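You operate a simulated robot arm through the tools that you are given. There is no shell and no other tool. Be economical: measure what you need, move in short steps, check, and stop when the job is done.

You run a simulated two-armed robot. Do the job below in one go: nothing can be reset, and whatever is moved stays where it is left.

TASK
Lower the cover plate from the tall block to the plan's height.
Fine: tall block out and on the tile end of the work mat, the block of the plan's height under its edge, press the plate on to it, block back in its spot; within 1.5 mm. Set down upright: tall block, what you pick out.

The check looks at the end state, three seconds after you hand in, the way a careful person would. Anything else that was tipped, shoved, dropped, spilled or broken makes it a failure. Lids that push on must go on centred and level and be pressed home; caps that screw on are set level and turned clockwise until they are tight.

THE ROBOT
Two 7-joint arms with two-finger parallel grippers on one trunk, on a base that drives. Base frame: it is fixed to the floor where the robot stands at the start and does not move with it; the origin is under the middle of the robot, x ahead of it, y to its left, z up. Readings come in m, rad, newtons and seconds.
The left shoulder is at the start at [0.05, 0.177, 1.154], the right one opposite. With the tool pointing down near the work surface each hand reaches from about 0.2 to 0.7 m from the robot's upright axis, wherever it stands, measured 20 degrees to its own side. Places, roughly: cover plate [0.6, 0.2, 0.9]; tile edge [0.5, 0.2, 0.8]; work mat [0.5, 0.5, 0.8]. Payload 3.43 kg a hand.
The tool frame of a hand sits at the grasp point between the pads (the TCP): z along the fingers, y along the line on which they close. The tips reach 0.034 m beyond it. Largest opening 0.128 m; finger width 0.024, thickness 0.012; the body of the gripper, 0.048 by 0.13 m, starts 0.096 m behind the TCP.
Orientation is told as [roll, pitch, yaw] about the base's x, y, z axes, in that order, counted from this pose: with the fingers straight down and closing along the base's y, the tool's x points along the base's -x, its y along +y and its z along -z.

THE INTERFACE
- The arms move only by the tool drive_tool. It takes "left_deltas", "right_deltas" or both (then of equal length, played together; a hand with none holds still); each is a list of rows, each a list of 3 entries, a list of its own where there are three numbers: the shift along the tool's x, y, z in m, then the turn, a rotation vector about the tool's x, y, z in rad, then the opening in per cent of the stroke, from 0 (shut) to 100 (fully open). In form: [[[x, y, z], [wx, wy, wz], fingers], ...]. A call has 1 to 12 rows; each row is the pose to reach, as a shift and turn from the pose commanded when the call began, along the tool's axes at that moment. Rows are played at 5 a second. More than 0.05 m and 0.15 rad between two rows, or a gripper value outside its range, and nothing of the call is played. A pose out of reach is approached as far as the arm can. The call stops where the force on the tool passes 60 N (or 10 N more than at its start, if that is more) or the arm is blocked; 0.2 s more then pass. The fingers move at their own pace (about 0.108 m/s each) and stop on an object; they squeeze with about 25 N. The grip force told is the motor's: it shows also when the fingers shut on nothing. Time passes only in rows, and 0.2 s behind the last, so rows that repeat a pose let the fingers close. It gives the time, the measured TCP pose, the force on the tool (base axes), the opening and the grip force at its end, in the units of the frame above (readings bear some noise), with the torque about the TCP (base axes, N m) and any sound that the robot's microphone picked up.
- Cameras (640 x 400 px; columns grow to the right, rows downward): "scene" is now at [0.1518, 0.0462, 1.3308]; the picture's right is [0.48, -0.88, 0.00], its down [-0.39, -0.21, -0.90] and it looks along [0.79, 0.43, -0.45] (base axes); focal length 241 px, centre (320, 200). "left" rides on the left gripper at [0.076, 0.011, -0.16] in its tool frame; the picture's right is [-0.15, 0.99, 0.00], its down [-0.88, -0.13, -0.46] and it looks along [-0.45, -0.07, 0.89] (tool axes); focal length 234 px, centre (320, 200). "right" rides on the right gripper at [0.076, -0.011, -0.16] in its tool frame; the picture's right is [0.15, 0.99, 0.00], its down [-0.88, 0.13, -0.46] and it looks along [-0.45, 0.07, 0.89] (tool axes); focal length 234 px, centre (320, 200). There is no depth. A picture from a camera that has moved, and an enlarged one, comes with that camera's place and axes in the base frame and with its lens.
- get_image(camera): a new picture of that camera. It takes no simulated time.
- lift_body(by): slides the trunk up (or, below 0, down) by that many m; the arms and the scene camera ride with it, the base frame stays. It gives what a move gives, with no picture.
- steer(legs): drives the robot by 1 to 6 legs, each [ahead, turn to the left] in m and rad, along the robot's own axes; the way and the turn of a leg run together, so that a leg with both is an arc; at most 1.5 m and 3.142 rad a leg. The arms and the cameras ride along, it lands a little off, and it stops where it bumps. It gives what a move gives.
- aim_head(pan, tilt): turns the head with the scene camera to pan (to the left, within 1.396 rad either way) and tilt (down, from -0.506 to 1.204), counted from straight ahead of the robot. It gives what a move gives.
- zoom(camera, box): a new picture of the part [left, top, right, bottom] of that camera's present view, enlarged. It takes no simulated time.
- close_job(): hands the job in; it is judged then, once.

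Work in short steps. Places have to be worked out from the pictures, the camera data and where the tool is seen: move nearer, look again, correct. Check each grasp and each placing, and mend what went wrong. You have 120 turns and 108 pictures in all, those below and enlarged ones among them. Open the grippers and draw the arms clear of the work before you hand the job in, unless the task says otherwise; then end with one line.

The tools are called after ">>>" as a command line: name --argument value ..., lists and objects as JSON in quotes. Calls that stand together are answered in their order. drive_tool: Moves the arms, as the interface text tells. Its arguments: {"type":"object","properties":{"left_deltas":{"type":"array","items":{"type":"array"}},"right_deltas":{"type":"array","items":{"type":"array"}}},"required":[]} The other tools are called the same way: lift_body (by) slides the trunk up or down; steer (legs) drives the base; aim_head (pan, tilt) turns the head that bears the scene camera; get_image (camera) takes a picture; zoom (camera, box) takes an enlarged picture of a part of a camera's view; close_job () hands the job in.

At the start:

```text
time_s: 0.0
left_position: [0.2484, 0.2771, 1.2318]
left_ee_rot: [0.0, -0.001, 0.0]
left_contact_force: [-0.2, -0.1, 0.3]
left_torque: [0.01, 0.02, 0.0]
left_opening: 0.1282
left_grasp_force: 0.1
right_position: [0.3721, -0.0001, 1.153]
right_ee_rot: [0.0, 0.0, -0.001]
right_contact_force: [0.0, 0.6, -0.5]
right_torque: [0.02, 0.0, -0.01]
right_opening: 0.128
right_grasp_force: 0.0
trunk travel left (down, up): [-0.325, 0.076]
robot x, y, heading: [0.001, -0.0023, -0.002]
head pan, tilt: [0.496, 0.463]
```

scene: 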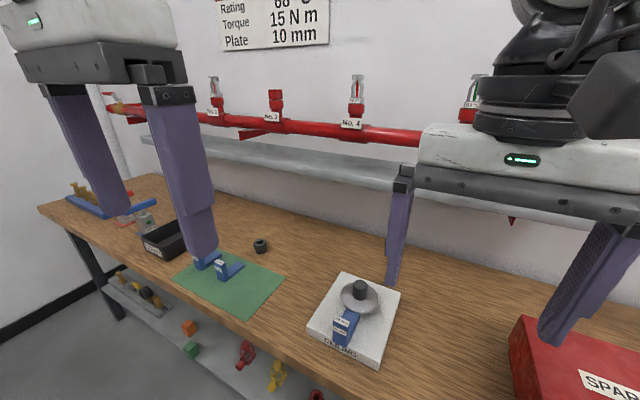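
right: 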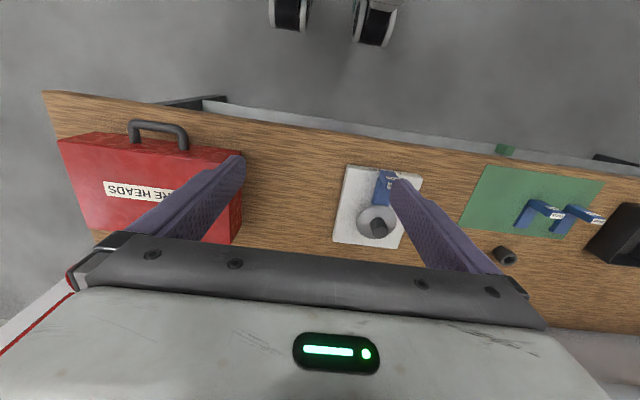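
left: 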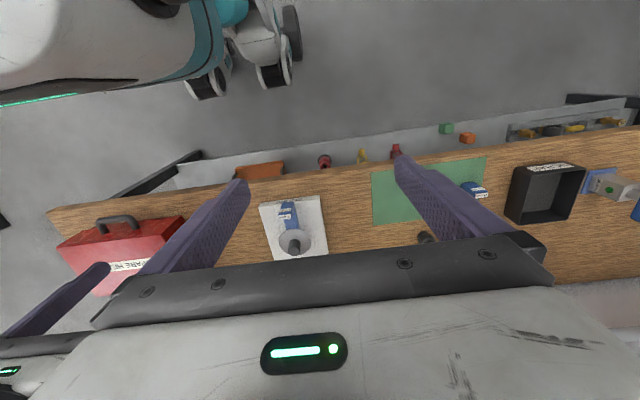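

The sign on the wall gives the plate's height, and there are blue blocks on the mat and one on the tile. I zoom in on these.

>>> zoom --camera "scene" --box '[200, 0, 360, 100]'

>>> zoom --camera "scene" --box '[290, 260, 420, 370]'

>>> zoom --camera "scene" --box '[160, 220, 300, 330]'

```text
4.00 times, centred on (280, 50) of scene
camera zoom: at [0.1518, 0.0462, 1.3308], right [0.48, -0.88, 0.0], down [-0.39, -0.21, -0.9], along [0.79, 0.43, -0.45], focal length 965 px, centre (480, 800)
```

zoom: 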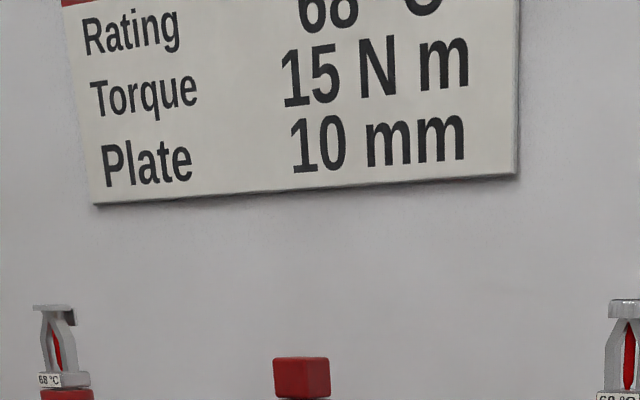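

```text
3.64 times, centred on (355, 315) of scene
camera zoom: at [0.1518, 0.0462, 1.3308], right [0.48, -0.88, 0.0], down [-0.39, -0.21, -0.9], along [0.79, 0.43, -0.45], focal length 877 px, centre (193, -218)
```

zoom: 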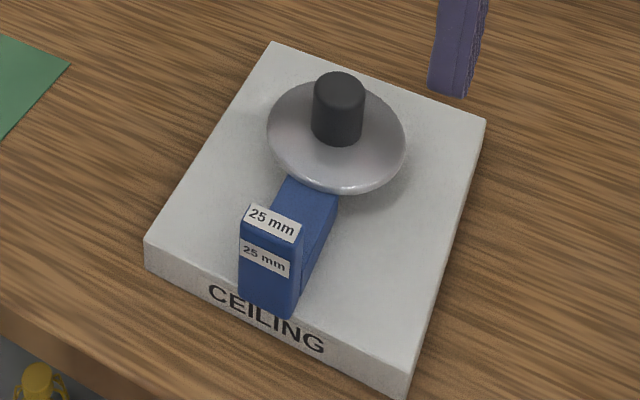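

```text
3.64 times, centred on (230, 275) of scene
camera zoom: at [0.1518, 0.0462, 1.3308], right [0.48, -0.88, 0.0], down [-0.39, -0.21, -0.9], along [0.79, 0.43, -0.45], focal length 877 px, centre (647, -73)
```

zoom: 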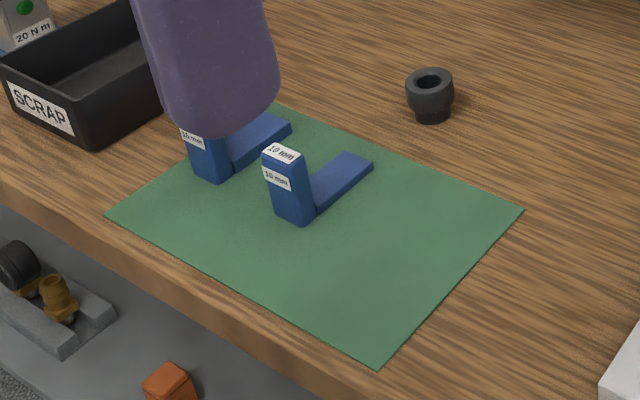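

The plan asks for 10 mm. I move the right hand out of the way and bring the left hand over the tile to look closer.

>>> drive_tool --left_deltas '[[[-0.03, -0.02, 0.03], [0, 0, 0], 100], [[-0.06, -0.04, 0.06], [0, 0, 0], 100], [[-0.09, -0.06, 0.08], [0, 0, 0], 100], [[-0.12, -0.085, 0.1], [0, 0, 0], 100], [[-0.15, -0.11, 0.12], [0, 0, 0], 100]]' --right_deltas '[[[0.02, -0.04, 0], [0, 0, 0], 100], [[0.04, -0.08, 0], [0, 0, 0], 100], [[0.06, -0.12, 0], [0, 0, 0], 100], [[0.08, -0.16, 0], [0, 0, 0], 100], [[0.1, -0.2, 0], [0, 0, 0], 100]]'

>>> get_image --camera "left"

>>> get_image --camera "scene"

```text
time_s: 1.2
left_position: [0.4004, 0.165, 1.1104]
left_ee_rot: [0.0, 0.001, -0.001]
left_contact_force: [0.2, 0.1, 0.1]
left_torque: [0.0, 0.06, 0.01]
left_opening: 0.128
left_grasp_force: 0.0
right_position: [0.2729, -0.2021, 1.1512]
right_ee_rot: [-0.001, 0.002, 0.0]
right_contact_force: [-0.2, 0.2, 0.4]
right_torque: [0.04, 0.02, 0.0]
right_opening: 0.128
right_grasp_force: 0.2
trunk travel left (down, up): [-0.325, 0.076]
robot x, y, heading: [0.0025, -0.0007, -0.002]
head pan, tilt: [0.496, 0.463]
```

```text
101 pictures are left
camera left: at [0.3252, 0.1789, 1.271], right [0.15, 0.99, 0.0], down [0.88, -0.13, 0.46], along [0.45, -0.07, -0.89], focal length 234 px, centre (320, 200)
```

left: 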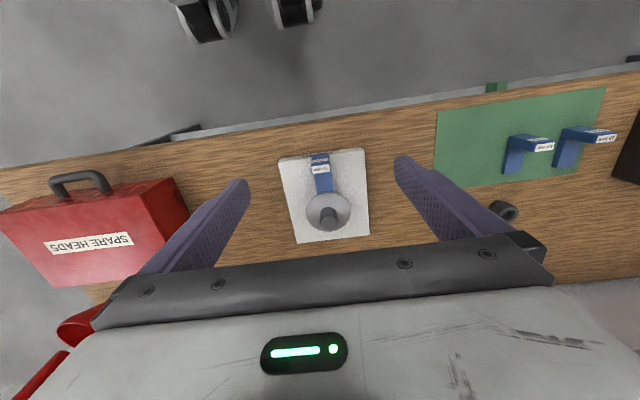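

```text
100 pictures are left
camera scene: at [0.1526, 0.0455, 1.3307], right [0.48, -0.88, 0.0], down [-0.39, -0.21, -0.9], along [0.79, 0.43, -0.45], focal length 241 px, centre (320, 200)
```

scene: 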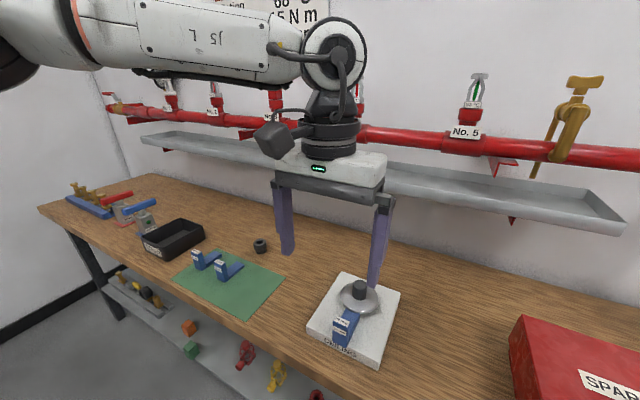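

Now a closer look at the mat blocks and the tile from both cameras.

>>> zoom --camera "scene" --box '[170, 235, 290, 320]'

>>> zoom --camera "left" --box '[264, 140, 384, 250]'

>>> zoom --camera "left" --box '[430, 80, 640, 220]'

```text
4.71 times, centred on (230, 278) of scene
camera zoom: at [0.1526, 0.0455, 1.3307], right [0.48, -0.88, 0.0], down [-0.39, -0.21, -0.9], along [0.79, 0.43, -0.45], focal length 1136 px, centre (744, -165)
```

zoom: 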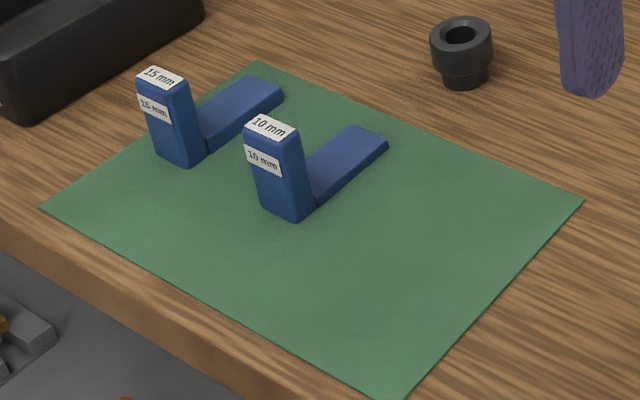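

```text
3.64 times, centred on (324, 195) of left
camera zoom: at [0.3252, 0.1789, 1.271], right [0.15, 0.99, 0.0], down [0.88, -0.13, 0.46], along [0.45, -0.07, -0.89], focal length 852 px, centre (306, 218)
```

zoom: 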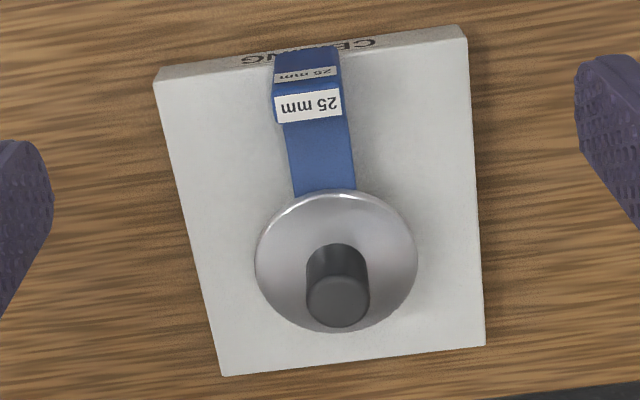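

```text
2.86 times, centred on (535, 150) of left
camera zoom: at [0.3252, 0.1789, 1.271], right [0.15, 0.99, 0.0], down [0.88, -0.13, 0.46], along [0.45, -0.07, -0.89], focal length 669 px, centre (-294, 343)
```

zoom: 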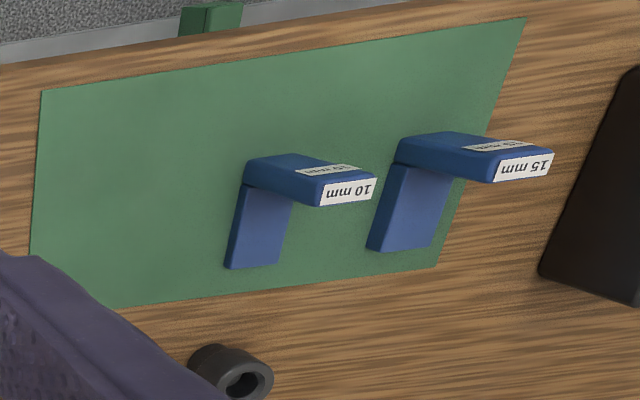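

The 10 mm block is the one nearest the tile. The tile is aligned with the axes at about x .45–.64, y .08–.24, top z ≈ .847, with the 25 mm pillar top at about [.455, .160, .902]. I go lower for a better look.

>>> drive_tool --left_deltas '[[[0.01, -0.002, 0.04], [0, 0, 0], 60], [[0.02, -0.004, 0.08], [0, 0, 0], 60], [[0.03, -0.005, 0.12], [0, 0, 0], 60], [[0.03, -0.005, 0.12], [0, 0, 0], 60]]'

>>> get_image --camera "left"

>>> zoom --camera "left" --box '[240, 120, 400, 220]'

```text
time_s: 2.2
left_position: [0.3693, 0.1625, 0.9903]
left_ee_rot: [0.001, 0.001, 0.0]
left_contact_force: [-0.9, -0.3, -0.5]
left_torque: [-0.02, 0.0, 0.01]
left_opening: 0.0769
left_grasp_force: 0.0
right_position: [0.2724, -0.2, 1.1531]
right_ee_rot: [0.001, -0.001, 0.0]
right_contact_force: [0.2, -0.6, 0.1]
right_torque: [0.02, 0.0, -0.03]
right_opening: 0.128
right_grasp_force: 0.1
trunk travel left (down, up): [-0.325, 0.076]
robot x, y, heading: [0.0019, -0.0007, 0.001]
head pan, tilt: [0.496, 0.463]
```

```text
96 pictures are left
camera left: at [0.2935, 0.1746, 1.1505], right [0.15, 0.99, 0.0], down [0.88, -0.13, 0.46], along [0.45, -0.07, -0.89], focal length 234 px, centre (320, 200)
```

left: 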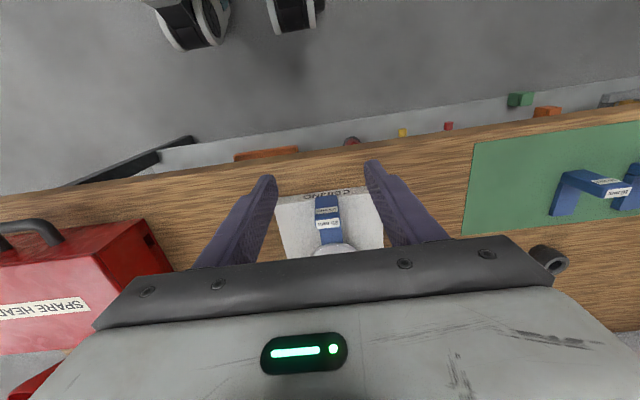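

```text
4.00 times, centred on (320, 170) of left
camera zoom: at [0.2935, 0.1746, 1.1505], right [0.15, 0.99, 0.0], down [0.88, -0.13, 0.46], along [0.45, -0.07, -0.89], focal length 937 px, centre (320, 320)
```

zoom: 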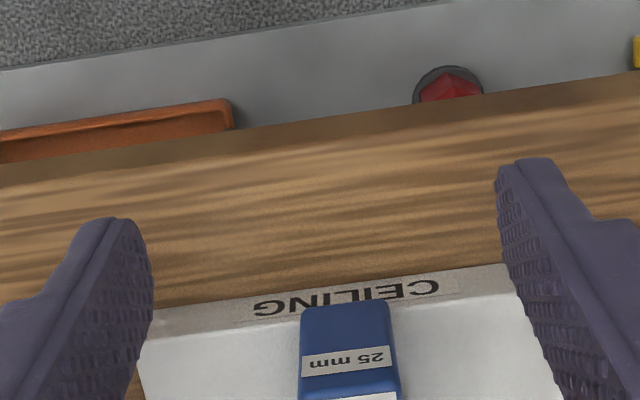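

I zoom lower on the block.

>>> zoom --camera "left" --box '[260, 180, 400, 270]'

>>> zoom --camera "scene" --box '[300, 260, 410, 370]'

```text
4.44 times, centred on (330, 225) of left
camera zoom: at [0.2935, 0.1746, 1.1505], right [0.15, 0.99, 0.0], down [0.88, -0.13, 0.46], along [0.45, -0.07, -0.89], focal length 1041 px, centre (276, 89)
```

zoom: 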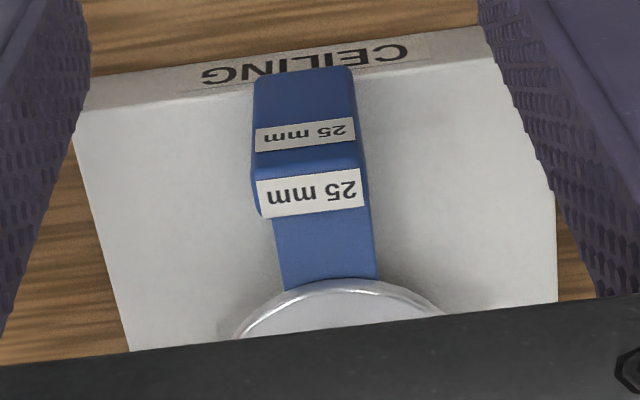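

```text
3.64 times, centred on (355, 315) of scene
camera zoom: at [0.1517, 0.0461, 1.3309], right [0.48, -0.88, 0.0], down [-0.39, -0.21, -0.9], along [0.79, 0.43, -0.45], focal length 877 px, centre (193, -218)
```

zoom: 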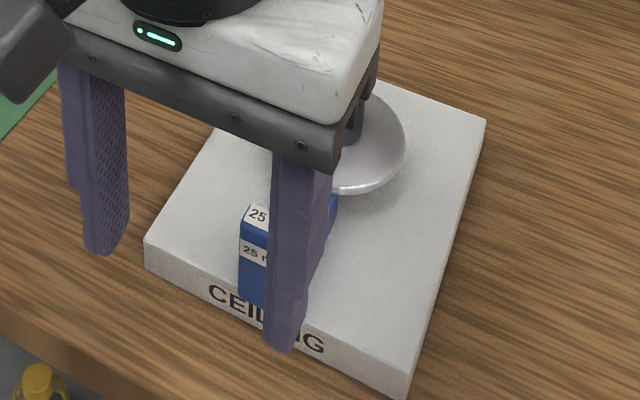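

Pillar top is 30 mm wide and about 13 mm thick, centred at [.4545, .160, .902]; the tile top is about .84. I go over it, then down to about z .89, stopping short to check.

>>> drive_tool --left_deltas '[[[-0.04, -0.001, 0], [0, 0, 0], 50], [[-0.0852, -0.002, 0], [0, 0, 0], 50], [[-0.0852, -0.002, 0.04], [0, 0, 0], 50], [[-0.0852, -0.002, 0.06], [0, 0, 0], 50], [[-0.0852, -0.002, 0.06], [0, 0, 0], 50]]'

>>> get_image --camera "left"

>>> zoom --camera "scene" --box '[280, 240, 420, 370]'

```text
time_s: 3.4
left_position: [0.4546, 0.1622, 0.9311]
left_ee_rot: [-0.001, 0.001, 0.001]
left_contact_force: [0.8, 0.5, -0.5]
left_torque: [0.02, 0.03, 0.02]
left_opening: 0.0639
left_grasp_force: 0.0
right_position: [0.2714, -0.2005, 1.153]
right_ee_rot: [0.001, 0.0, 0.0]
right_contact_force: [-0.3, 0.5, -0.3]
right_torque: [-0.03, 0.0, 0.02]
right_opening: 0.128
right_grasp_force: 0.1
trunk travel left (down, up): [-0.325, 0.076]
robot x, y, heading: [-0.002, -0.0028, 0.003]
head pan, tilt: [0.496, 0.463]
```

```text
92 pictures are left
camera left: at [0.379, 0.1732, 1.0905], right [0.15, 0.99, 0.0], down [0.88, -0.13, 0.46], along [0.45, -0.07, -0.89], focal length 234 px, centre (320, 200)
```

left: 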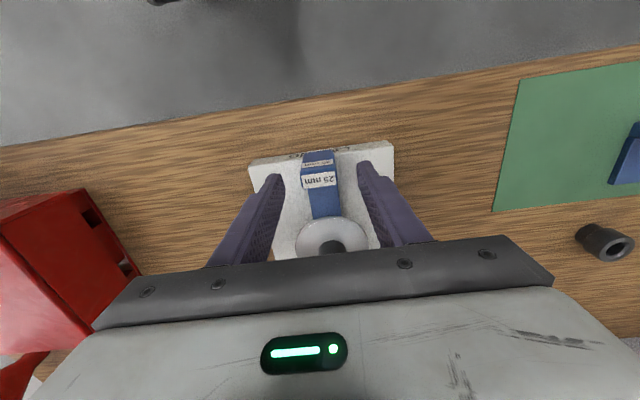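

```text
3.08 times, centred on (350, 305) of scene
camera zoom: at [0.1518, 0.0462, 1.3309], right [0.48, -0.88, 0.0], down [-0.39, -0.21, -0.9], along [0.79, 0.43, -0.45], focal length 742 px, centre (228, -123)
```

zoom: 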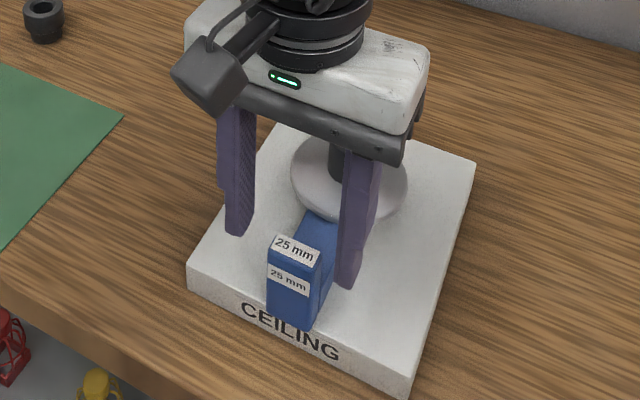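

Fingers straddle the pillar correctly. Down 43 mm and close.

>>> drive_tool --left_deltas '[[[0, -0.001, 0.022], [0, 0, 0], 50], [[0, -0.001, 0.043], [0, 0, 0], 50], [[0, -0.001, 0.043], [0, 0, 0], 0], [[0, -0.001, 0.043], [0, 0, 0], 0], [[0, -0.001, 0.043], [0, 0, 0], 0]]'

>>> zoom --camera "scene" --box '[280, 240, 420, 370]'

```text
time_s: 4.6
left_position: [0.4498, 0.166, 0.8911]
left_ee_rot: [0.0, -0.003, -0.001]
left_contact_force: [-0.3, -0.2, -0.6]
left_torque: [-0.06, -0.01, -0.01]
left_opening: 0.0336
left_grasp_force: 24.7
left hand out of reach, approached as far as the arm can: row 2, 3, 4, 5
right_position: [0.2721, -0.2003, 1.1524]
right_ee_rot: [0.001, 0.0, 0.0]
right_contact_force: [-0.8, 0.4, -0.6]
right_torque: [-0.01, 0.01, 0.0]
right_opening: 0.128
right_grasp_force: 0.1
trunk travel left (down, up): [-0.325, 0.076]
robot x, y, heading: [0.002, -0.0004, 0.004]
head pan, tilt: [0.496, 0.463]
```

```text
3.08 times, centred on (350, 305) of scene
camera zoom: at [0.1519, 0.0462, 1.3308], right [0.48, -0.88, 0.0], down [-0.39, -0.21, -0.9], along [0.79, 0.43, -0.45], focal length 742 px, centre (228, -123)
```

zoom: 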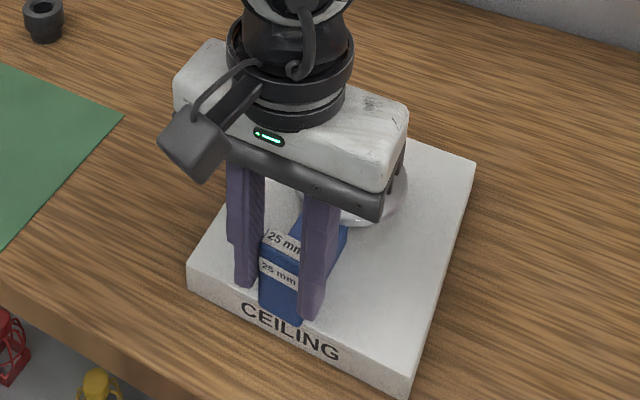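

Closed on 33.6 mm with full grip force, but the arm is at its reach limit there (trunk too high). I pull back a little first and see.

>>> drive_tool --left_deltas '[[[0.01, 0.003, -0.003], [0, 0, 0], 0], [[0.02, 0.003, -0.003], [0, 0, 0], 0], [[0.03, 0.003, -0.003], [0, 0, 0], 0]]'

>>> zoom --camera "scene" --box '[280, 240, 420, 370]'

```text
time_s: 5.4
left_position: [0.4203, 0.1688, 0.8955]
left_ee_rot: [0.001, 0.001, 0.0]
left_contact_force: [0.7, -0.7, -2.0]
left_torque: [-0.02, 0.02, 0.01]
left_opening: 0.0332
left_grasp_force: 25.1
right_position: [0.2722, -0.2003, 1.1527]
right_ee_rot: [-0.001, 0.002, 0.0]
right_contact_force: [-0.1, 0.1, -0.1]
right_torque: [0.05, 0.0, 0.01]
right_opening: 0.128
right_grasp_force: 0.0
trunk travel left (down, up): [-0.325, 0.076]
robot x, y, heading: [0.0039, 0.0022, 0.0]
head pan, tilt: [0.496, 0.463]
```

```text
3.08 times, centred on (350, 305) of scene
camera zoom: at [0.1517, 0.0462, 1.3309], right [0.48, -0.88, 0.0], down [-0.39, -0.21, -0.9], along [0.79, 0.43, -0.45], focal length 742 px, centre (228, -123)
```

zoom: 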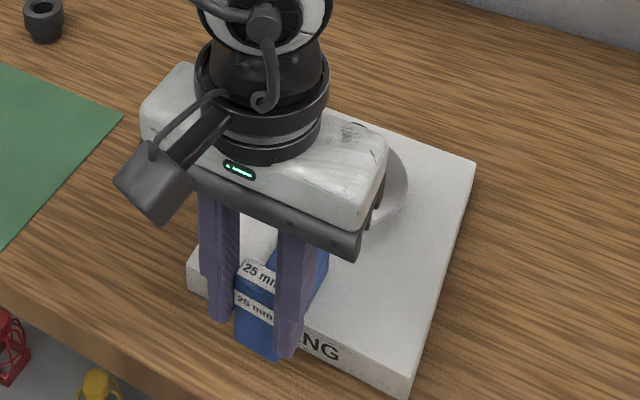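

The block comes out cleanly, held with about 2 N weight. I continue back, then up.

>>> drive_tool --left_deltas '[[[0.03, 0, 0], [0, 0, 0], 0], [[0.06, 0, 0], [0, 0, 0], 0], [[0.06, 0, -0.04], [0, 0, 0], 0], [[0.06, 0, -0.08], [0, 0, 0], 0], [[0.06, 0, -0.12], [0, 0, 0], 0], [[0.06, 0, -0.12], [0, 0, 0], 0]]'

>>> get_image --camera "left"

>>> zoom --camera "scene" --box '[280, 240, 420, 370]'

```text
time_s: 6.8
left_position: [0.3594, 0.1692, 1.0145]
left_ee_rot: [0.001, 0.0, -0.001]
left_contact_force: [-0.4, 0.6, -0.6]
left_torque: [-0.03, 0.02, 0.03]
left_opening: 0.0337
left_grasp_force: 24.7
right_position: [0.2724, -0.1994, 1.1527]
right_ee_rot: [0.0, 0.0, -0.001]
right_contact_force: [-0.9, -0.3, 0.3]
right_torque: [-0.05, -0.01, 0.01]
right_opening: 0.1277
right_grasp_force: 0.1
trunk travel left (down, up): [-0.325, 0.076]
robot x, y, heading: [-0.0003, -0.0031, -0.0]
head pan, tilt: [0.496, 0.463]
```

```text
88 pictures are left
camera left: at [0.2835, 0.1823, 1.1742], right [0.15, 0.99, 0.0], down [0.88, -0.13, 0.46], along [0.45, -0.07, -0.89], focal length 234 px, centre (320, 200)
```

left: 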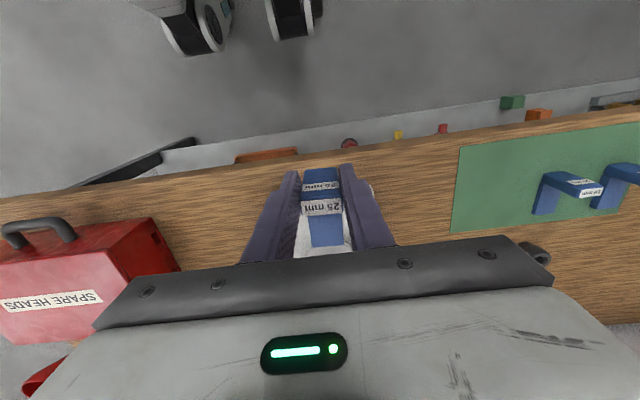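

```text
3.08 times, centred on (350, 305) of scene
camera zoom: at [0.1521, 0.0463, 1.3308], right [0.48, -0.88, 0.0], down [-0.39, -0.21, -0.9], along [0.79, 0.43, -0.45], focal length 742 px, centre (228, -123)
```

zoom: 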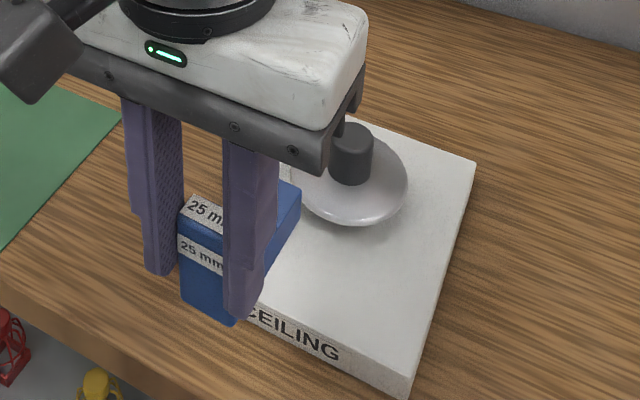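

The plate stayed up. I raise the hand a bit and move it to the left, then lower the trunk to get reach near the bench.

>>> drive_tool --left_deltas '[[[0, 0.04, -0.02], [0, 0, 0], 0], [[0, 0.08, -0.04], [0, 0, 0], 0], [[0, 0.12, -0.06], [0, 0, 0], 0], [[0, 0.16, -0.08], [0, 0, 0], 0], [[0, 0.2, -0.1], [0, 0, 0], 0], [[-0.03, 0.24, -0.1], [0, 0, 0], 0], [[-0.06, 0.26, -0.1], [0, 0, 0], 0]]'

>>> lift_body --by -0.15

>>> get_image --camera "left"

>>> get_image --camera "scene"

```text
time_s: 8.4
left_position: [0.4198, 0.4296, 1.1138]
left_ee_rot: [0.0, 0.004, -0.001]
left_contact_force: [0.3, -0.3, -1.3]
left_torque: [0.03, 0.02, 0.02]
left_opening: 0.0334
left_grasp_force: 24.6
right_position: [0.2717, -0.2004, 1.1524]
right_ee_rot: [-0.001, -0.001, 0.001]
right_contact_force: [-0.3, -0.6, -0.5]
right_torque: [-0.01, 0.06, 0.02]
right_opening: 0.1282
right_grasp_force: 0.2
trunk travel left (down, up): [-0.325, 0.076]
robot x, y, heading: [0.0047, -0.0021, 0.0]
head pan, tilt: [0.496, 0.463]
```

```text
time_s: 10.2
left_position: [0.4204, 0.4304, 0.9648]
left_ee_rot: [0.002, 0.001, -0.001]
left_contact_force: [-0.5, 0.2, -0.9]
left_torque: [0.02, 0.01, 0.02]
left_opening: 0.0337
left_grasp_force: 25.0
right_position: [0.2723, -0.1994, 1.0027]
right_ee_rot: [-0.001, 0.0, -0.001]
right_contact_force: [0.6, 0.2, -0.1]
right_torque: [-0.02, 0.0, -0.02]
right_opening: 0.1281
right_grasp_force: 0.0
trunk travel left (down, up): [-0.175, 0.226]
robot x, y, heading: [-0.0013, -0.001, -0.001]
head pan, tilt: [0.496, 0.463]
```

```text
86 pictures are left
camera left: at [0.3438, 0.4413, 1.1241], right [0.15, 0.99, 0.0], down [0.88, -0.13, 0.46], along [0.45, -0.07, -0.89], focal length 234 px, centre (320, 200)
```

left: 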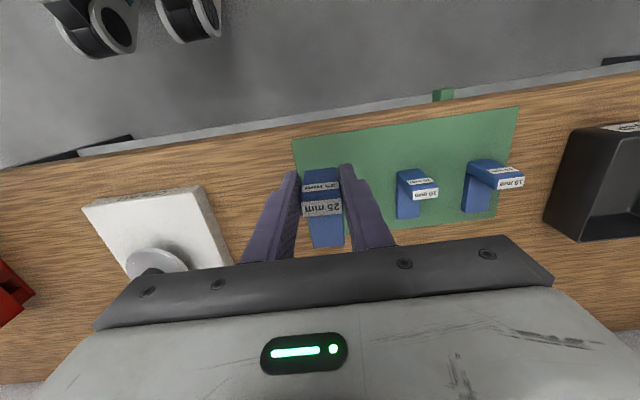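

```text
85 pictures are left
camera scene: at [0.1518, 0.0462, 1.1809], right [0.48, -0.88, 0.0], down [-0.39, -0.21, -0.9], along [0.79, 0.43, -0.45], focal length 241 px, centre (320, 200)
```

scene: 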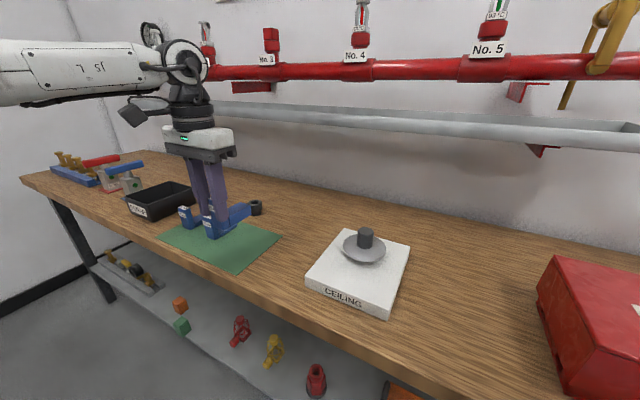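

I move forward 40 mm and down to about 15 mm above the estimated touch height, then check.

>>> drive_tool --left_deltas '[[[-0.035, 0, 0.03], [0, 0, 0], 0], [[-0.035, 0, 0.06], [0, 0, 0], 0], [[-0.035, 0, 0.09], [0, 0, 0], 0], [[-0.035, 0, 0.09], [0, 0, 0], 0]]'

>>> zoom --camera "scene" --box '[150, 180, 290, 280]'

```text
time_s: 11.2
left_position: [0.4534, 0.4301, 0.8741]
left_ee_rot: [0.001, 0.0, 0.0]
left_contact_force: [-0.2, -0.6, -0.6]
left_torque: [-0.02, 0.04, -0.03]
left_opening: 0.0333
left_grasp_force: 25.1
right_position: [0.2731, -0.201, 1.0025]
right_ee_rot: [-0.001, 0.001, 0.001]
right_contact_force: [-0.7, 0.3, 0.0]
right_torque: [0.01, 0.0, 0.0]
right_opening: 0.1279
right_grasp_force: 0.0
trunk travel left (down, up): [-0.175, 0.226]
robot x, y, heading: [0.0052, 0.0013, -0.001]
head pan, tilt: [0.496, 0.463]
```

```text
4.00 times, centred on (220, 230) of scene
camera zoom: at [0.152, 0.0462, 1.1808], right [0.48, -0.88, 0.0], down [-0.39, -0.21, -0.9], along [0.79, 0.43, -0.45], focal length 965 px, centre (720, 80)
```

zoom: 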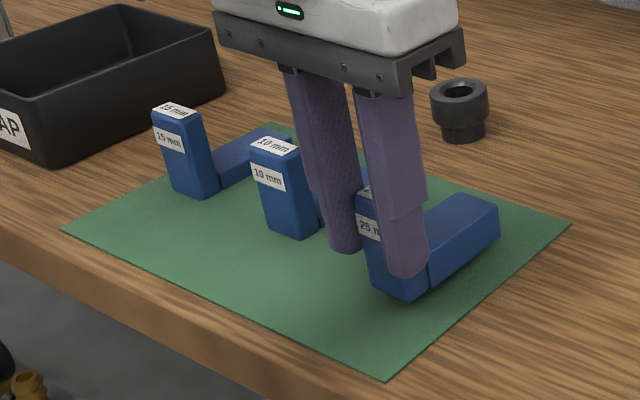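

Block still hovers. I lower 12 mm, then check force.

>>> drive_tool --left_deltas '[[[0, 0, 0.004], [0, 0, 0], 0], [[0, 0, 0.008], [0, 0, 0], 0], [[0, 0, 0.012], [0, 0, 0], 0], [[0, 0, 0.012], [0, 0, 0], 0]]'

>>> zoom --camera "scene" --box '[210, 200, 270, 260]'

```text
time_s: 12.2
left_position: [0.4556, 0.4302, 0.8619]
left_ee_rot: [0.002, 0.002, 0.001]
left_contact_force: [-0.5, 0.5, -0.7]
left_torque: [0.01, 0.04, 0.01]
left_opening: 0.0332
left_grasp_force: 25.2
right_position: [0.2736, -0.1999, 1.003]
right_ee_rot: [-0.001, 0.0, 0.0]
right_contact_force: [0.3, -0.2, 0.8]
right_torque: [0.0, -0.03, -0.01]
right_opening: 0.1281
right_grasp_force: 0.1
trunk travel left (down, up): [-0.175, 0.226]
robot x, y, heading: [0.0039, -0.0017, -0.002]
head pan, tilt: [0.496, 0.463]
```

```text
6.67 times, centred on (240, 230) of scene
camera zoom: at [0.1519, 0.0462, 1.1808], right [0.48, -0.88, 0.0], down [-0.39, -0.21, -0.9], along [0.79, 0.43, -0.45], focal length 1609 px, centre (853, 0)
```

zoom: 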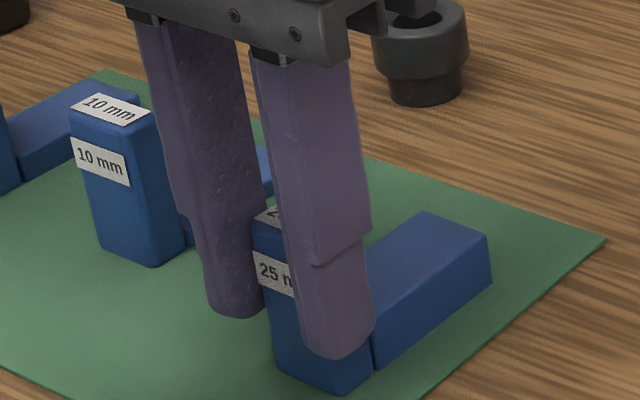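

I continue down in small steps until the force rises.

>>> drive_tool --left_deltas '[[[0, 0, 0.002], [0, 0, 0], 0], [[0, 0, 0.004], [0, 0, 0], 0], [[0, 0, 0.006], [0, 0, 0], 0], [[0, 0, 0.006], [0, 0, 0], 0]]'

```text
time_s: 13.2
left_position: [0.4556, 0.4291, 0.8583]
left_ee_rot: [0.004, -0.006, 0.0]
left_contact_force: [-1.5, 5.1, 27.1]
left_torque: [0.07, -0.23, -0.02]
left_opening: 0.0333
left_grasp_force: 24.5
right_position: [0.2719, -0.2014, 1.003]
right_ee_rot: [0.0, 0.0, -0.001]
right_contact_force: [-0.5, -0.4, 0.5]
right_torque: [0.01, -0.02, 0.0]
right_opening: 0.1281
right_grasp_force: 0.1
trunk travel left (down, up): [-0.175, 0.226]
robot x, y, heading: [0.0037, 0.0015, 0.0]
head pan, tilt: [0.496, 0.463]
```

Contact is felt at about z .858. I ease up 2.5 mm and open.

>>> drive_tool --left_deltas '[[[0, 0, -0.0025], [0, 0, 0], 0], [[0, 0, -0.0025], [0, 0, 0], 45], [[0, 0, -0.0025], [0, 0, 0], 45], [[0, 0, -0.0025], [0, 0, 0], 45]]'

>>> drive_tool --left_deltas '[[[0, 0, -0.04], [0, 0, 0], 45], [[0, 0, -0.08], [0, 0, 0], 45], [[0.02, 0.04, -0.1], [0, 0, 0], 45], [[0.02, 0.08, -0.1], [0, 0, 0], 45], [[0.02, 0.12, -0.1], [0, 0, 0], 45], [[0.02, 0.12, -0.1], [0, 0, 0], 45]]'

>>> get_image --camera "left"

>>> zoom --camera "scene" --box '[150, 180, 290, 280]'

```text
time_s: 14.2
left_position: [0.4549, 0.4297, 0.8584]
left_ee_rot: [-0.002, 0.001, 0.0]
left_contact_force: [0.7, -0.3, -0.7]
left_torque: [-0.02, 0.0, 0.03]
left_opening: 0.0576
left_grasp_force: 0.0
right_position: [0.2721, -0.2004, 1.0017]
right_ee_rot: [0.0, 0.0, 0.0]
right_contact_force: [0.1, 0.3, 0.3]
right_torque: [0.01, 0.0, 0.02]
right_opening: 0.1282
right_grasp_force: 0.0
trunk travel left (down, up): [-0.175, 0.226]
robot x, y, heading: [-0.0017, 0.0007, -0.001]
head pan, tilt: [0.496, 0.463]
```

```text
time_s: 15.6
left_position: [0.423, 0.5145, 0.9517]
left_ee_rot: [0.0, -0.001, 0.003]
left_contact_force: [0.6, -0.5, -0.1]
left_torque: [-0.01, -0.01, -0.05]
left_opening: 0.0577
left_grasp_force: 0.0
left hand out of reach, approached as far as the arm can: row 4, 5, 6
right_position: [0.2738, -0.2016, 1.0015]
right_ee_rot: [0.0, 0.001, 0.0]
right_contact_force: [0.7, 0.1, -0.3]
right_torque: [-0.03, 0.01, 0.05]
right_opening: 0.1279
right_grasp_force: 0.1
trunk travel left (down, up): [-0.175, 0.226]
robot x, y, heading: [0.0016, -0.001, 0.001]
head pan, tilt: [0.496, 0.463]
```

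```text
82 pictures are left
camera left: at [0.3483, 0.5266, 1.1116], right [0.14, 0.99, 0.0], down [0.88, -0.13, 0.46], along [0.45, -0.06, -0.89], focal length 234 px, centre (320, 200)
```

left: 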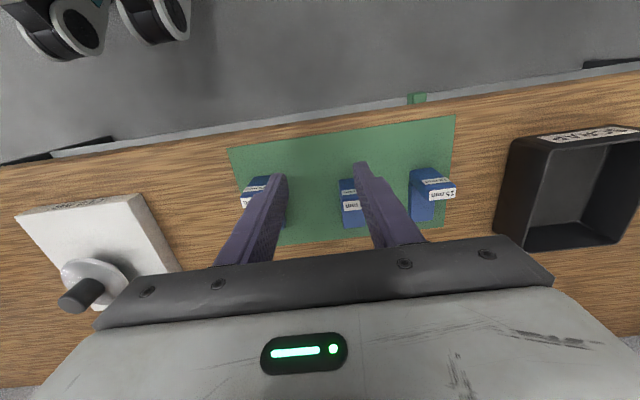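

```text
4.00 times, centred on (220, 230) of scene
camera zoom: at [0.1523, 0.0469, 1.1806], right [0.48, -0.88, 0.0], down [-0.39, -0.21, -0.89], along [0.79, 0.43, -0.45], focal length 965 px, centre (720, 80)
```

zoom: 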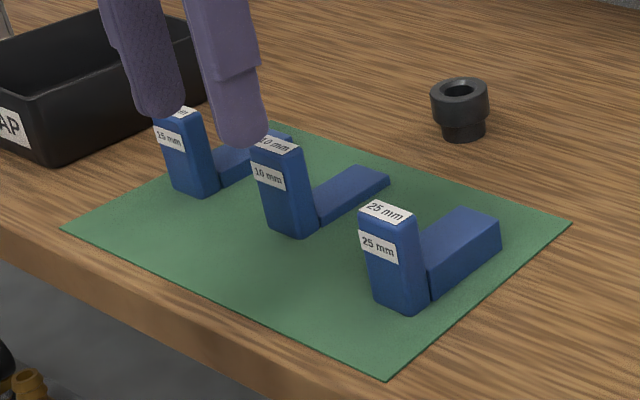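

All three blocks stand upright and the arm can't reach the 10 mm block from here. I retract the left hand and shift the base about 0.17 m to the left.

>>> drive_tool --left_deltas '[[[0.02, -0.03, -0.03], [0, 0, 0], 45], [[0.04, -0.06, -0.06], [0, 0, 0], 45], [[0.06, -0.1, -0.08], [0, 0, 0], 45], [[0.08, -0.14, -0.08], [0, 0, 0], 45], [[0.1, -0.17, -0.08], [0, 0, 0], 45]]'

>>> steer --legs '[[0, 1.571], [0.17, 0], [0, -1.571]]'

>>> get_image --camera "scene"

```text
time_s: 16.8
left_position: [0.3224, 0.3408, 1.0348]
left_ee_rot: [0.0, -0.001, 0.001]
left_contact_force: [-0.4, 0.3, 0.3]
left_torque: [-0.02, 0.01, 0.02]
left_opening: 0.0575
left_grasp_force: 0.0
right_position: [0.2718, -0.2002, 1.0024]
right_ee_rot: [0.0, 0.001, 0.001]
right_contact_force: [0.1, 0.6, 0.9]
right_torque: [-0.01, 0.05, 0.02]
right_opening: 0.1279
right_grasp_force: 0.0
trunk travel left (down, up): [-0.175, 0.226]
robot x, y, heading: [0.0026, -0.0007, -0.002]
head pan, tilt: [0.496, 0.463]
```

```text
time_s: 25.9
left_position: [0.3295, 0.5055, 1.0353]
left_ee_rot: [-0.002, 0.0, -0.013]
left_contact_force: [0.1, 0.1, 0.3]
left_torque: [0.0, -0.04, -0.02]
left_opening: 0.0577
left_grasp_force: 0.0
right_position: [0.2709, -0.035, 1.0023]
right_ee_rot: [0.0, 0.0, -0.014]
right_contact_force: [0.5, 0.4, 0.0]
right_torque: [-0.01, -0.02, 0.02]
right_opening: 0.1282
right_grasp_force: 0.0
trunk travel left (down, up): [-0.175, 0.226]
robot x, y, heading: [0.0032, 0.1655, -0.018]
head pan, tilt: [0.496, 0.463]
```

```text
80 pictures are left
camera scene: at [0.1537, 0.2135, 1.1808], right [0.46, -0.89, 0.0], down [-0.39, -0.21, -0.9], along [0.79, 0.42, -0.45], focal length 241 px, centre (320, 200)
```

scene: 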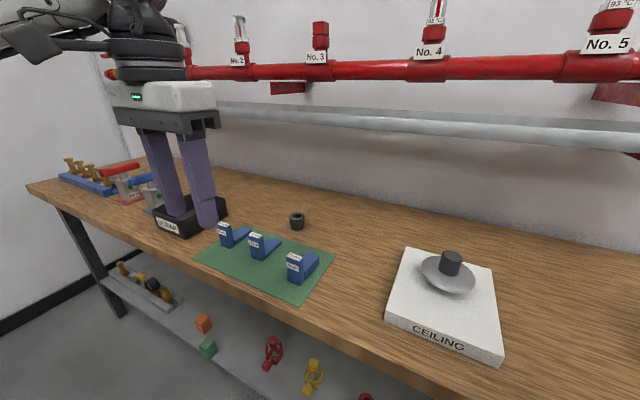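

Base landed at y ≈ .166, heading −.018. I move the left hand near the 10 mm block, correcting the small yaw, and look.

>>> drive_tool --left_deltas '[[[-0.025, 0.015, 0.02], [0, 0, -0.005], 45], [[-0.05, 0.03, 0.04], [0, 0, -0.01], 45], [[-0.07, 0.045, 0.055], [0, 0, -0.014], 45], [[-0.07, 0.045, 0.055], [0, 0, -0.014], 45]]'

>>> get_image --camera "left"

>>> zoom --camera "left" --box '[250, 120, 410, 250]'

>>> zoom --camera "scene" --box '[190, 200, 350, 310]'

```text
time_s: 26.9
left_position: [0.4015, 0.55, 0.9793]
left_ee_rot: [0.001, -0.002, 0.0]
left_contact_force: [-1.0, -0.4, -0.4]
left_torque: [0.01, 0.01, -0.03]
left_opening: 0.0577
left_grasp_force: 0.1
right_position: [0.2703, -0.0349, 1.0021]
right_ee_rot: [0.0, 0.0, -0.013]
right_contact_force: [-0.7, -0.2, -0.9]
right_torque: [0.02, -0.01, 0.0]
right_opening: 0.1282
right_grasp_force: 0.1
trunk travel left (down, up): [-0.175, 0.226]
robot x, y, heading: [0.0009, 0.1684, -0.012]
head pan, tilt: [0.496, 0.463]
```

```text
79 pictures are left
camera left: at [0.326, 0.5622, 1.1392], right [0.15, 0.99, 0.0], down [0.88, -0.13, 0.46], along [0.45, -0.07, -0.89], focal length 234 px, centre (320, 200)
```

left: 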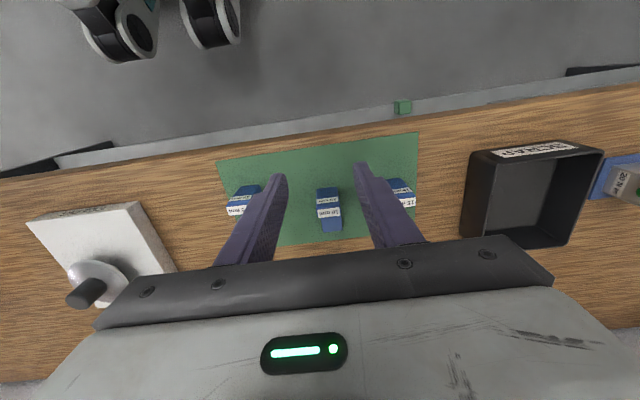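

```text
3.08 times, centred on (330, 185) of left
camera zoom: at [0.326, 0.5622, 1.1392], right [0.15, 0.99, 0.0], down [0.88, -0.13, 0.46], along [0.45, -0.07, -0.89], focal length 720 px, centre (289, 246)
```

zoom: 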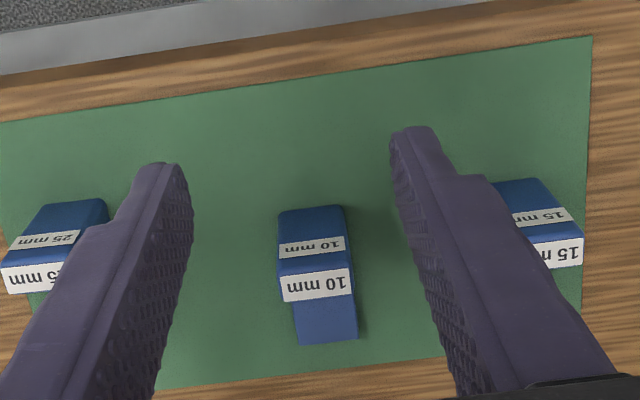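

```text
3.64 times, centred on (270, 255) of scene
camera zoom: at [0.1537, 0.2136, 1.1808], right [0.46, -0.89, 0.0], down [-0.39, -0.21, -0.9], along [0.79, 0.42, -0.45], focal length 877 px, centre (502, 0)
```

zoom: 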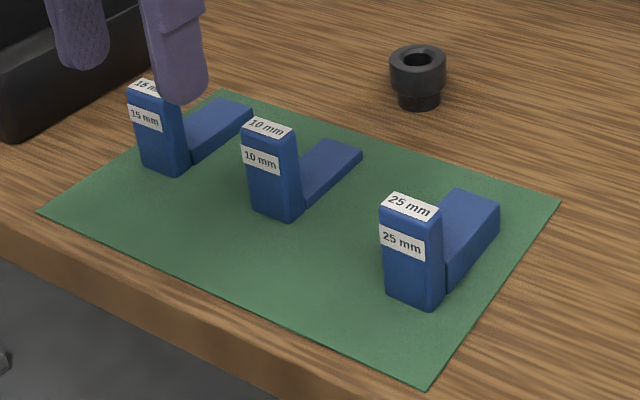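

The 10 mm pillar is at [.486, .550], top ≈ .867, aligned with the axes. I move above it and then down to z ≈ .860, with open fingers.

>>> drive_tool --left_deltas '[[[-0.045, 0, 0.015], [0, 0, 0], 45], [[-0.0845, 0, 0.03], [0, 0, 0], 45], [[-0.0845, 0, 0.06], [0, 0, 0], 45], [[-0.0845, 0, 0.06], [0, 0, 0], 45]]'

>>> zoom --camera "left" --box '[240, 130, 420, 260]'

>>> zoom --camera "scene" --box '[190, 200, 350, 310]'

```text
time_s: 27.9
left_position: [0.486, 0.5508, 0.9201]
left_ee_rot: [0.0, 0.0, 0.002]
left_contact_force: [0.8, -0.1, 0.3]
left_torque: [0.01, -0.01, -0.03]
left_opening: 0.0577
left_grasp_force: 0.2
right_position: [0.2708, -0.0352, 1.001]
right_ee_rot: [0.001, 0.0, -0.014]
right_contact_force: [-0.3, 0.2, 0.0]
right_torque: [-0.04, 0.01, 0.03]
right_opening: 0.1279
right_grasp_force: 0.0
trunk travel left (down, up): [-0.175, 0.226]
robot x, y, heading: [0.0031, 0.1681, -0.016]
head pan, tilt: [0.496, 0.463]
```

```text
3.08 times, centred on (330, 195) of left
camera zoom: at [0.41, 0.5629, 1.0796], right [0.15, 0.99, 0.0], down [0.88, -0.13, 0.46], along [0.45, -0.07, -0.89], focal length 720 px, centre (289, 215)
```

zoom: 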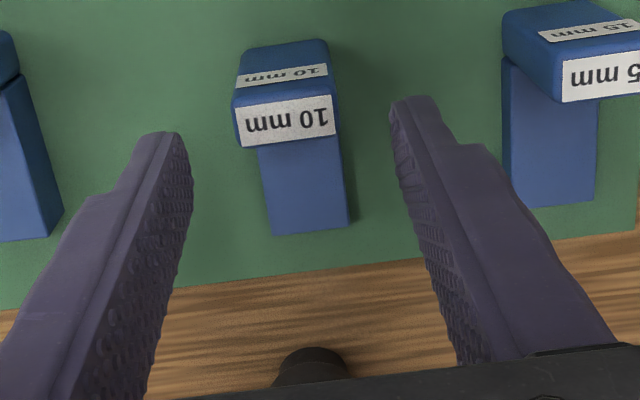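

```text
3.64 times, centred on (270, 255) of scene
camera zoom: at [0.1537, 0.2136, 1.1808], right [0.46, -0.89, 0.0], down [-0.39, -0.21, -0.9], along [0.79, 0.42, -0.45], focal length 877 px, centre (502, 0)
```

zoom: 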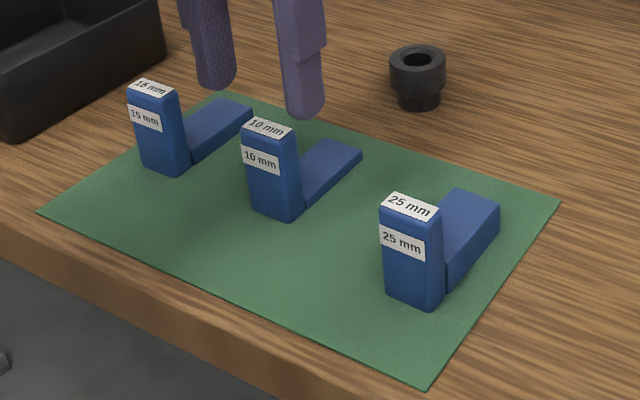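

Re-measured at [.4854, .5506] — the hand is right over it. Down 61 mm and close.

>>> drive_tool --left_deltas '[[[0, 0, 0.03], [0, 0, 0], 45], [[0, 0, 0.061], [0, 0, 0], 45], [[0, 0, 0.061], [0, 0, 0], 45], [[0, 0, 0.061], [0, 0, 0], 0], [[0, 0, 0.061], [0, 0, 0], 0], [[0, 0, 0.061], [0, 0, 0], 0]]'

>>> zoom --camera "scene" --box '[190, 200, 350, 310]'

```text
time_s: 29.3
left_position: [0.4857, 0.552, 0.8583]
left_ee_rot: [-0.001, 0.0, -0.001]
left_contact_force: [1.0, -0.2, -0.5]
left_torque: [0.0, -0.04, 0.02]
left_opening: 0.0336
left_grasp_force: 24.7
right_position: [0.2702, -0.0354, 1.0037]
right_ee_rot: [-0.001, 0.001, -0.014]
right_contact_force: [-0.6, 1.2, -0.4]
right_torque: [-0.02, -0.02, -0.02]
right_opening: 0.1281
right_grasp_force: 0.0
trunk travel left (down, up): [-0.175, 0.226]
robot x, y, heading: [0.0043, 0.1687, -0.012]
head pan, tilt: [0.496, 0.463]
```

```text
3.64 times, centred on (270, 255) of scene
camera zoom: at [0.1537, 0.2136, 1.1808], right [0.46, -0.89, 0.0], down [-0.39, -0.21, -0.9], along [0.79, 0.42, -0.45], focal length 877 px, centre (502, 0)
```

zoom: 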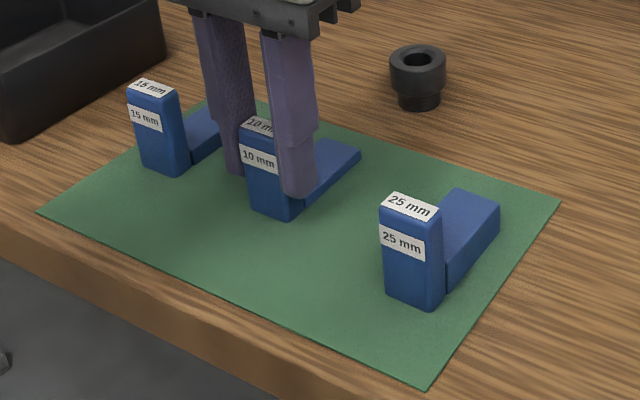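

Grasp is good and the block did not move; its home pose is TCP [.4857, .551, .859]. I lift and carry it to in front of the tile.

>>> drive_tool --left_deltas '[[[0, 0, -0.04], [0, 0, 0], 0], [[0, 0, -0.08], [0, 0, 0], 0], [[0, 0, -0.13], [0, 0, 0], 0], [[0.03, -0.04, -0.13], [0, 0, 0], 0], [[0.06, -0.08, -0.13], [0, 0, 0], 0], [[0.09, -0.12, -0.13], [0, 0, 0], 0], [[0.12, -0.16, -0.13], [0, 0, 0], 0], [[0.13, -0.2, -0.13], [0, 0, 0], 0], [[0.13, -0.25, -0.13], [0, 0, 0], 0], [[0.13, -0.3, -0.13], [0, 0, 0], 0], [[0.13, -0.35, -0.13], [0, 0, 0], 0], [[0.13, -0.391, -0.13], [0, 0, 0], 0]]'

>>> get_image --camera "scene"

>>> get_image --camera "left"

```text
time_s: 31.9
left_position: [0.3454, 0.2696, 0.963]
left_ee_rot: [-0.002, 0.0, 0.003]
left_contact_force: [0.3, 0.2, -1.2]
left_torque: [0.02, 0.03, 0.04]
left_opening: 0.0336
left_grasp_force: 24.0
left hand out of reach, approached as far as the arm can: row 10, 11, 12
right_position: [0.271, -0.0349, 1.0016]
right_ee_rot: [0.0, 0.002, -0.015]
right_contact_force: [0.5, -0.3, -0.9]
right_torque: [0.0, 0.08, 0.02]
right_opening: 0.1282
right_grasp_force: 0.1
trunk travel left (down, up): [-0.175, 0.226]
robot x, y, heading: [-0.0007, 0.1682, -0.016]
head pan, tilt: [0.496, 0.463]
```

```text
73 pictures are left
camera scene: at [0.155, 0.2137, 1.1805], right [0.46, -0.89, 0.0], down [-0.4, -0.21, -0.89], along [0.79, 0.42, -0.45], focal length 241 px, centre (320, 200)
```

scene: 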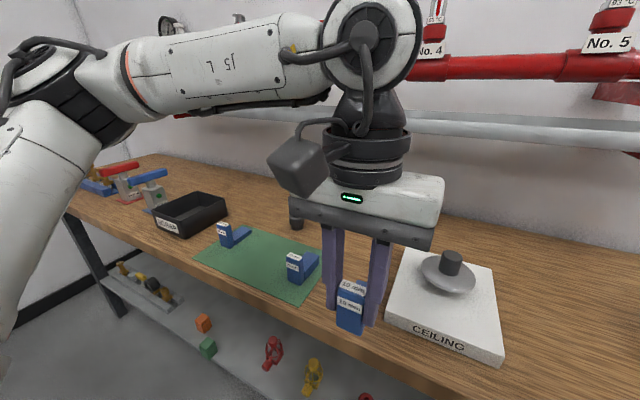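

```text
72 pictures are left
camera left: at [0.2699, 0.2819, 1.1235], right [0.14, 0.99, 0.0], down [0.88, -0.13, 0.46], along [0.45, -0.07, -0.89], focal length 234 px, centre (320, 200)
```

left: 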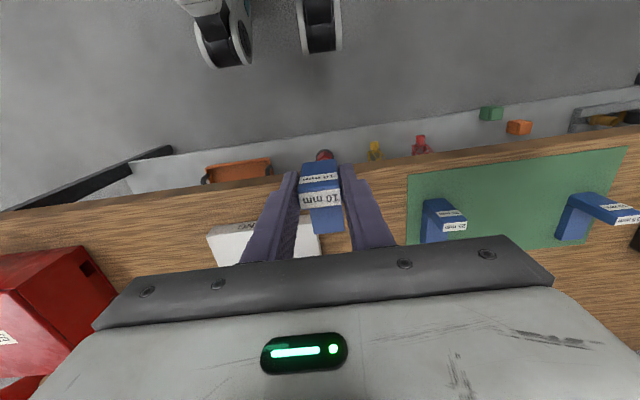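

The arm's inward reach is limited here too, so I drive the base back to y ≈ 0 with the block held up safely.

>>> steer --legs '[[0, 1.571], [-0.175, 0], [0, -1.557]]'

>>> get_image --camera "scene"

```text
time_s: 41.0
left_position: [0.3421, 0.0995, 0.9648]
left_ee_rot: [-0.002, 0.0, 0.013]
left_contact_force: [0.4, 0.3, 0.4]
left_torque: [0.01, 0.04, -0.03]
left_opening: 0.0337
left_grasp_force: 24.8
right_position: [0.2715, -0.2055, 1.0031]
right_ee_rot: [-0.001, 0.001, -0.004]
right_contact_force: [0.4, -0.6, -0.1]
right_torque: [0.01, -0.03, 0.03]
right_opening: 0.1278
right_grasp_force: 0.0
trunk travel left (down, up): [-0.175, 0.226]
robot x, y, heading: [0.0009, -0.0024, -0.009]
head pan, tilt: [0.496, 0.463]
```

```text
71 pictures are left
camera scene: at [0.1516, 0.0409, 1.1808], right [0.47, -0.88, 0.0], down [-0.39, -0.21, -0.9], along [0.79, 0.42, -0.45], focal length 241 px, centre (320, 200)
```

scene: 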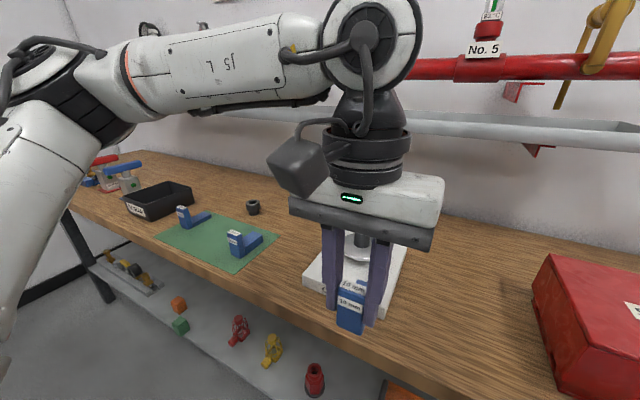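

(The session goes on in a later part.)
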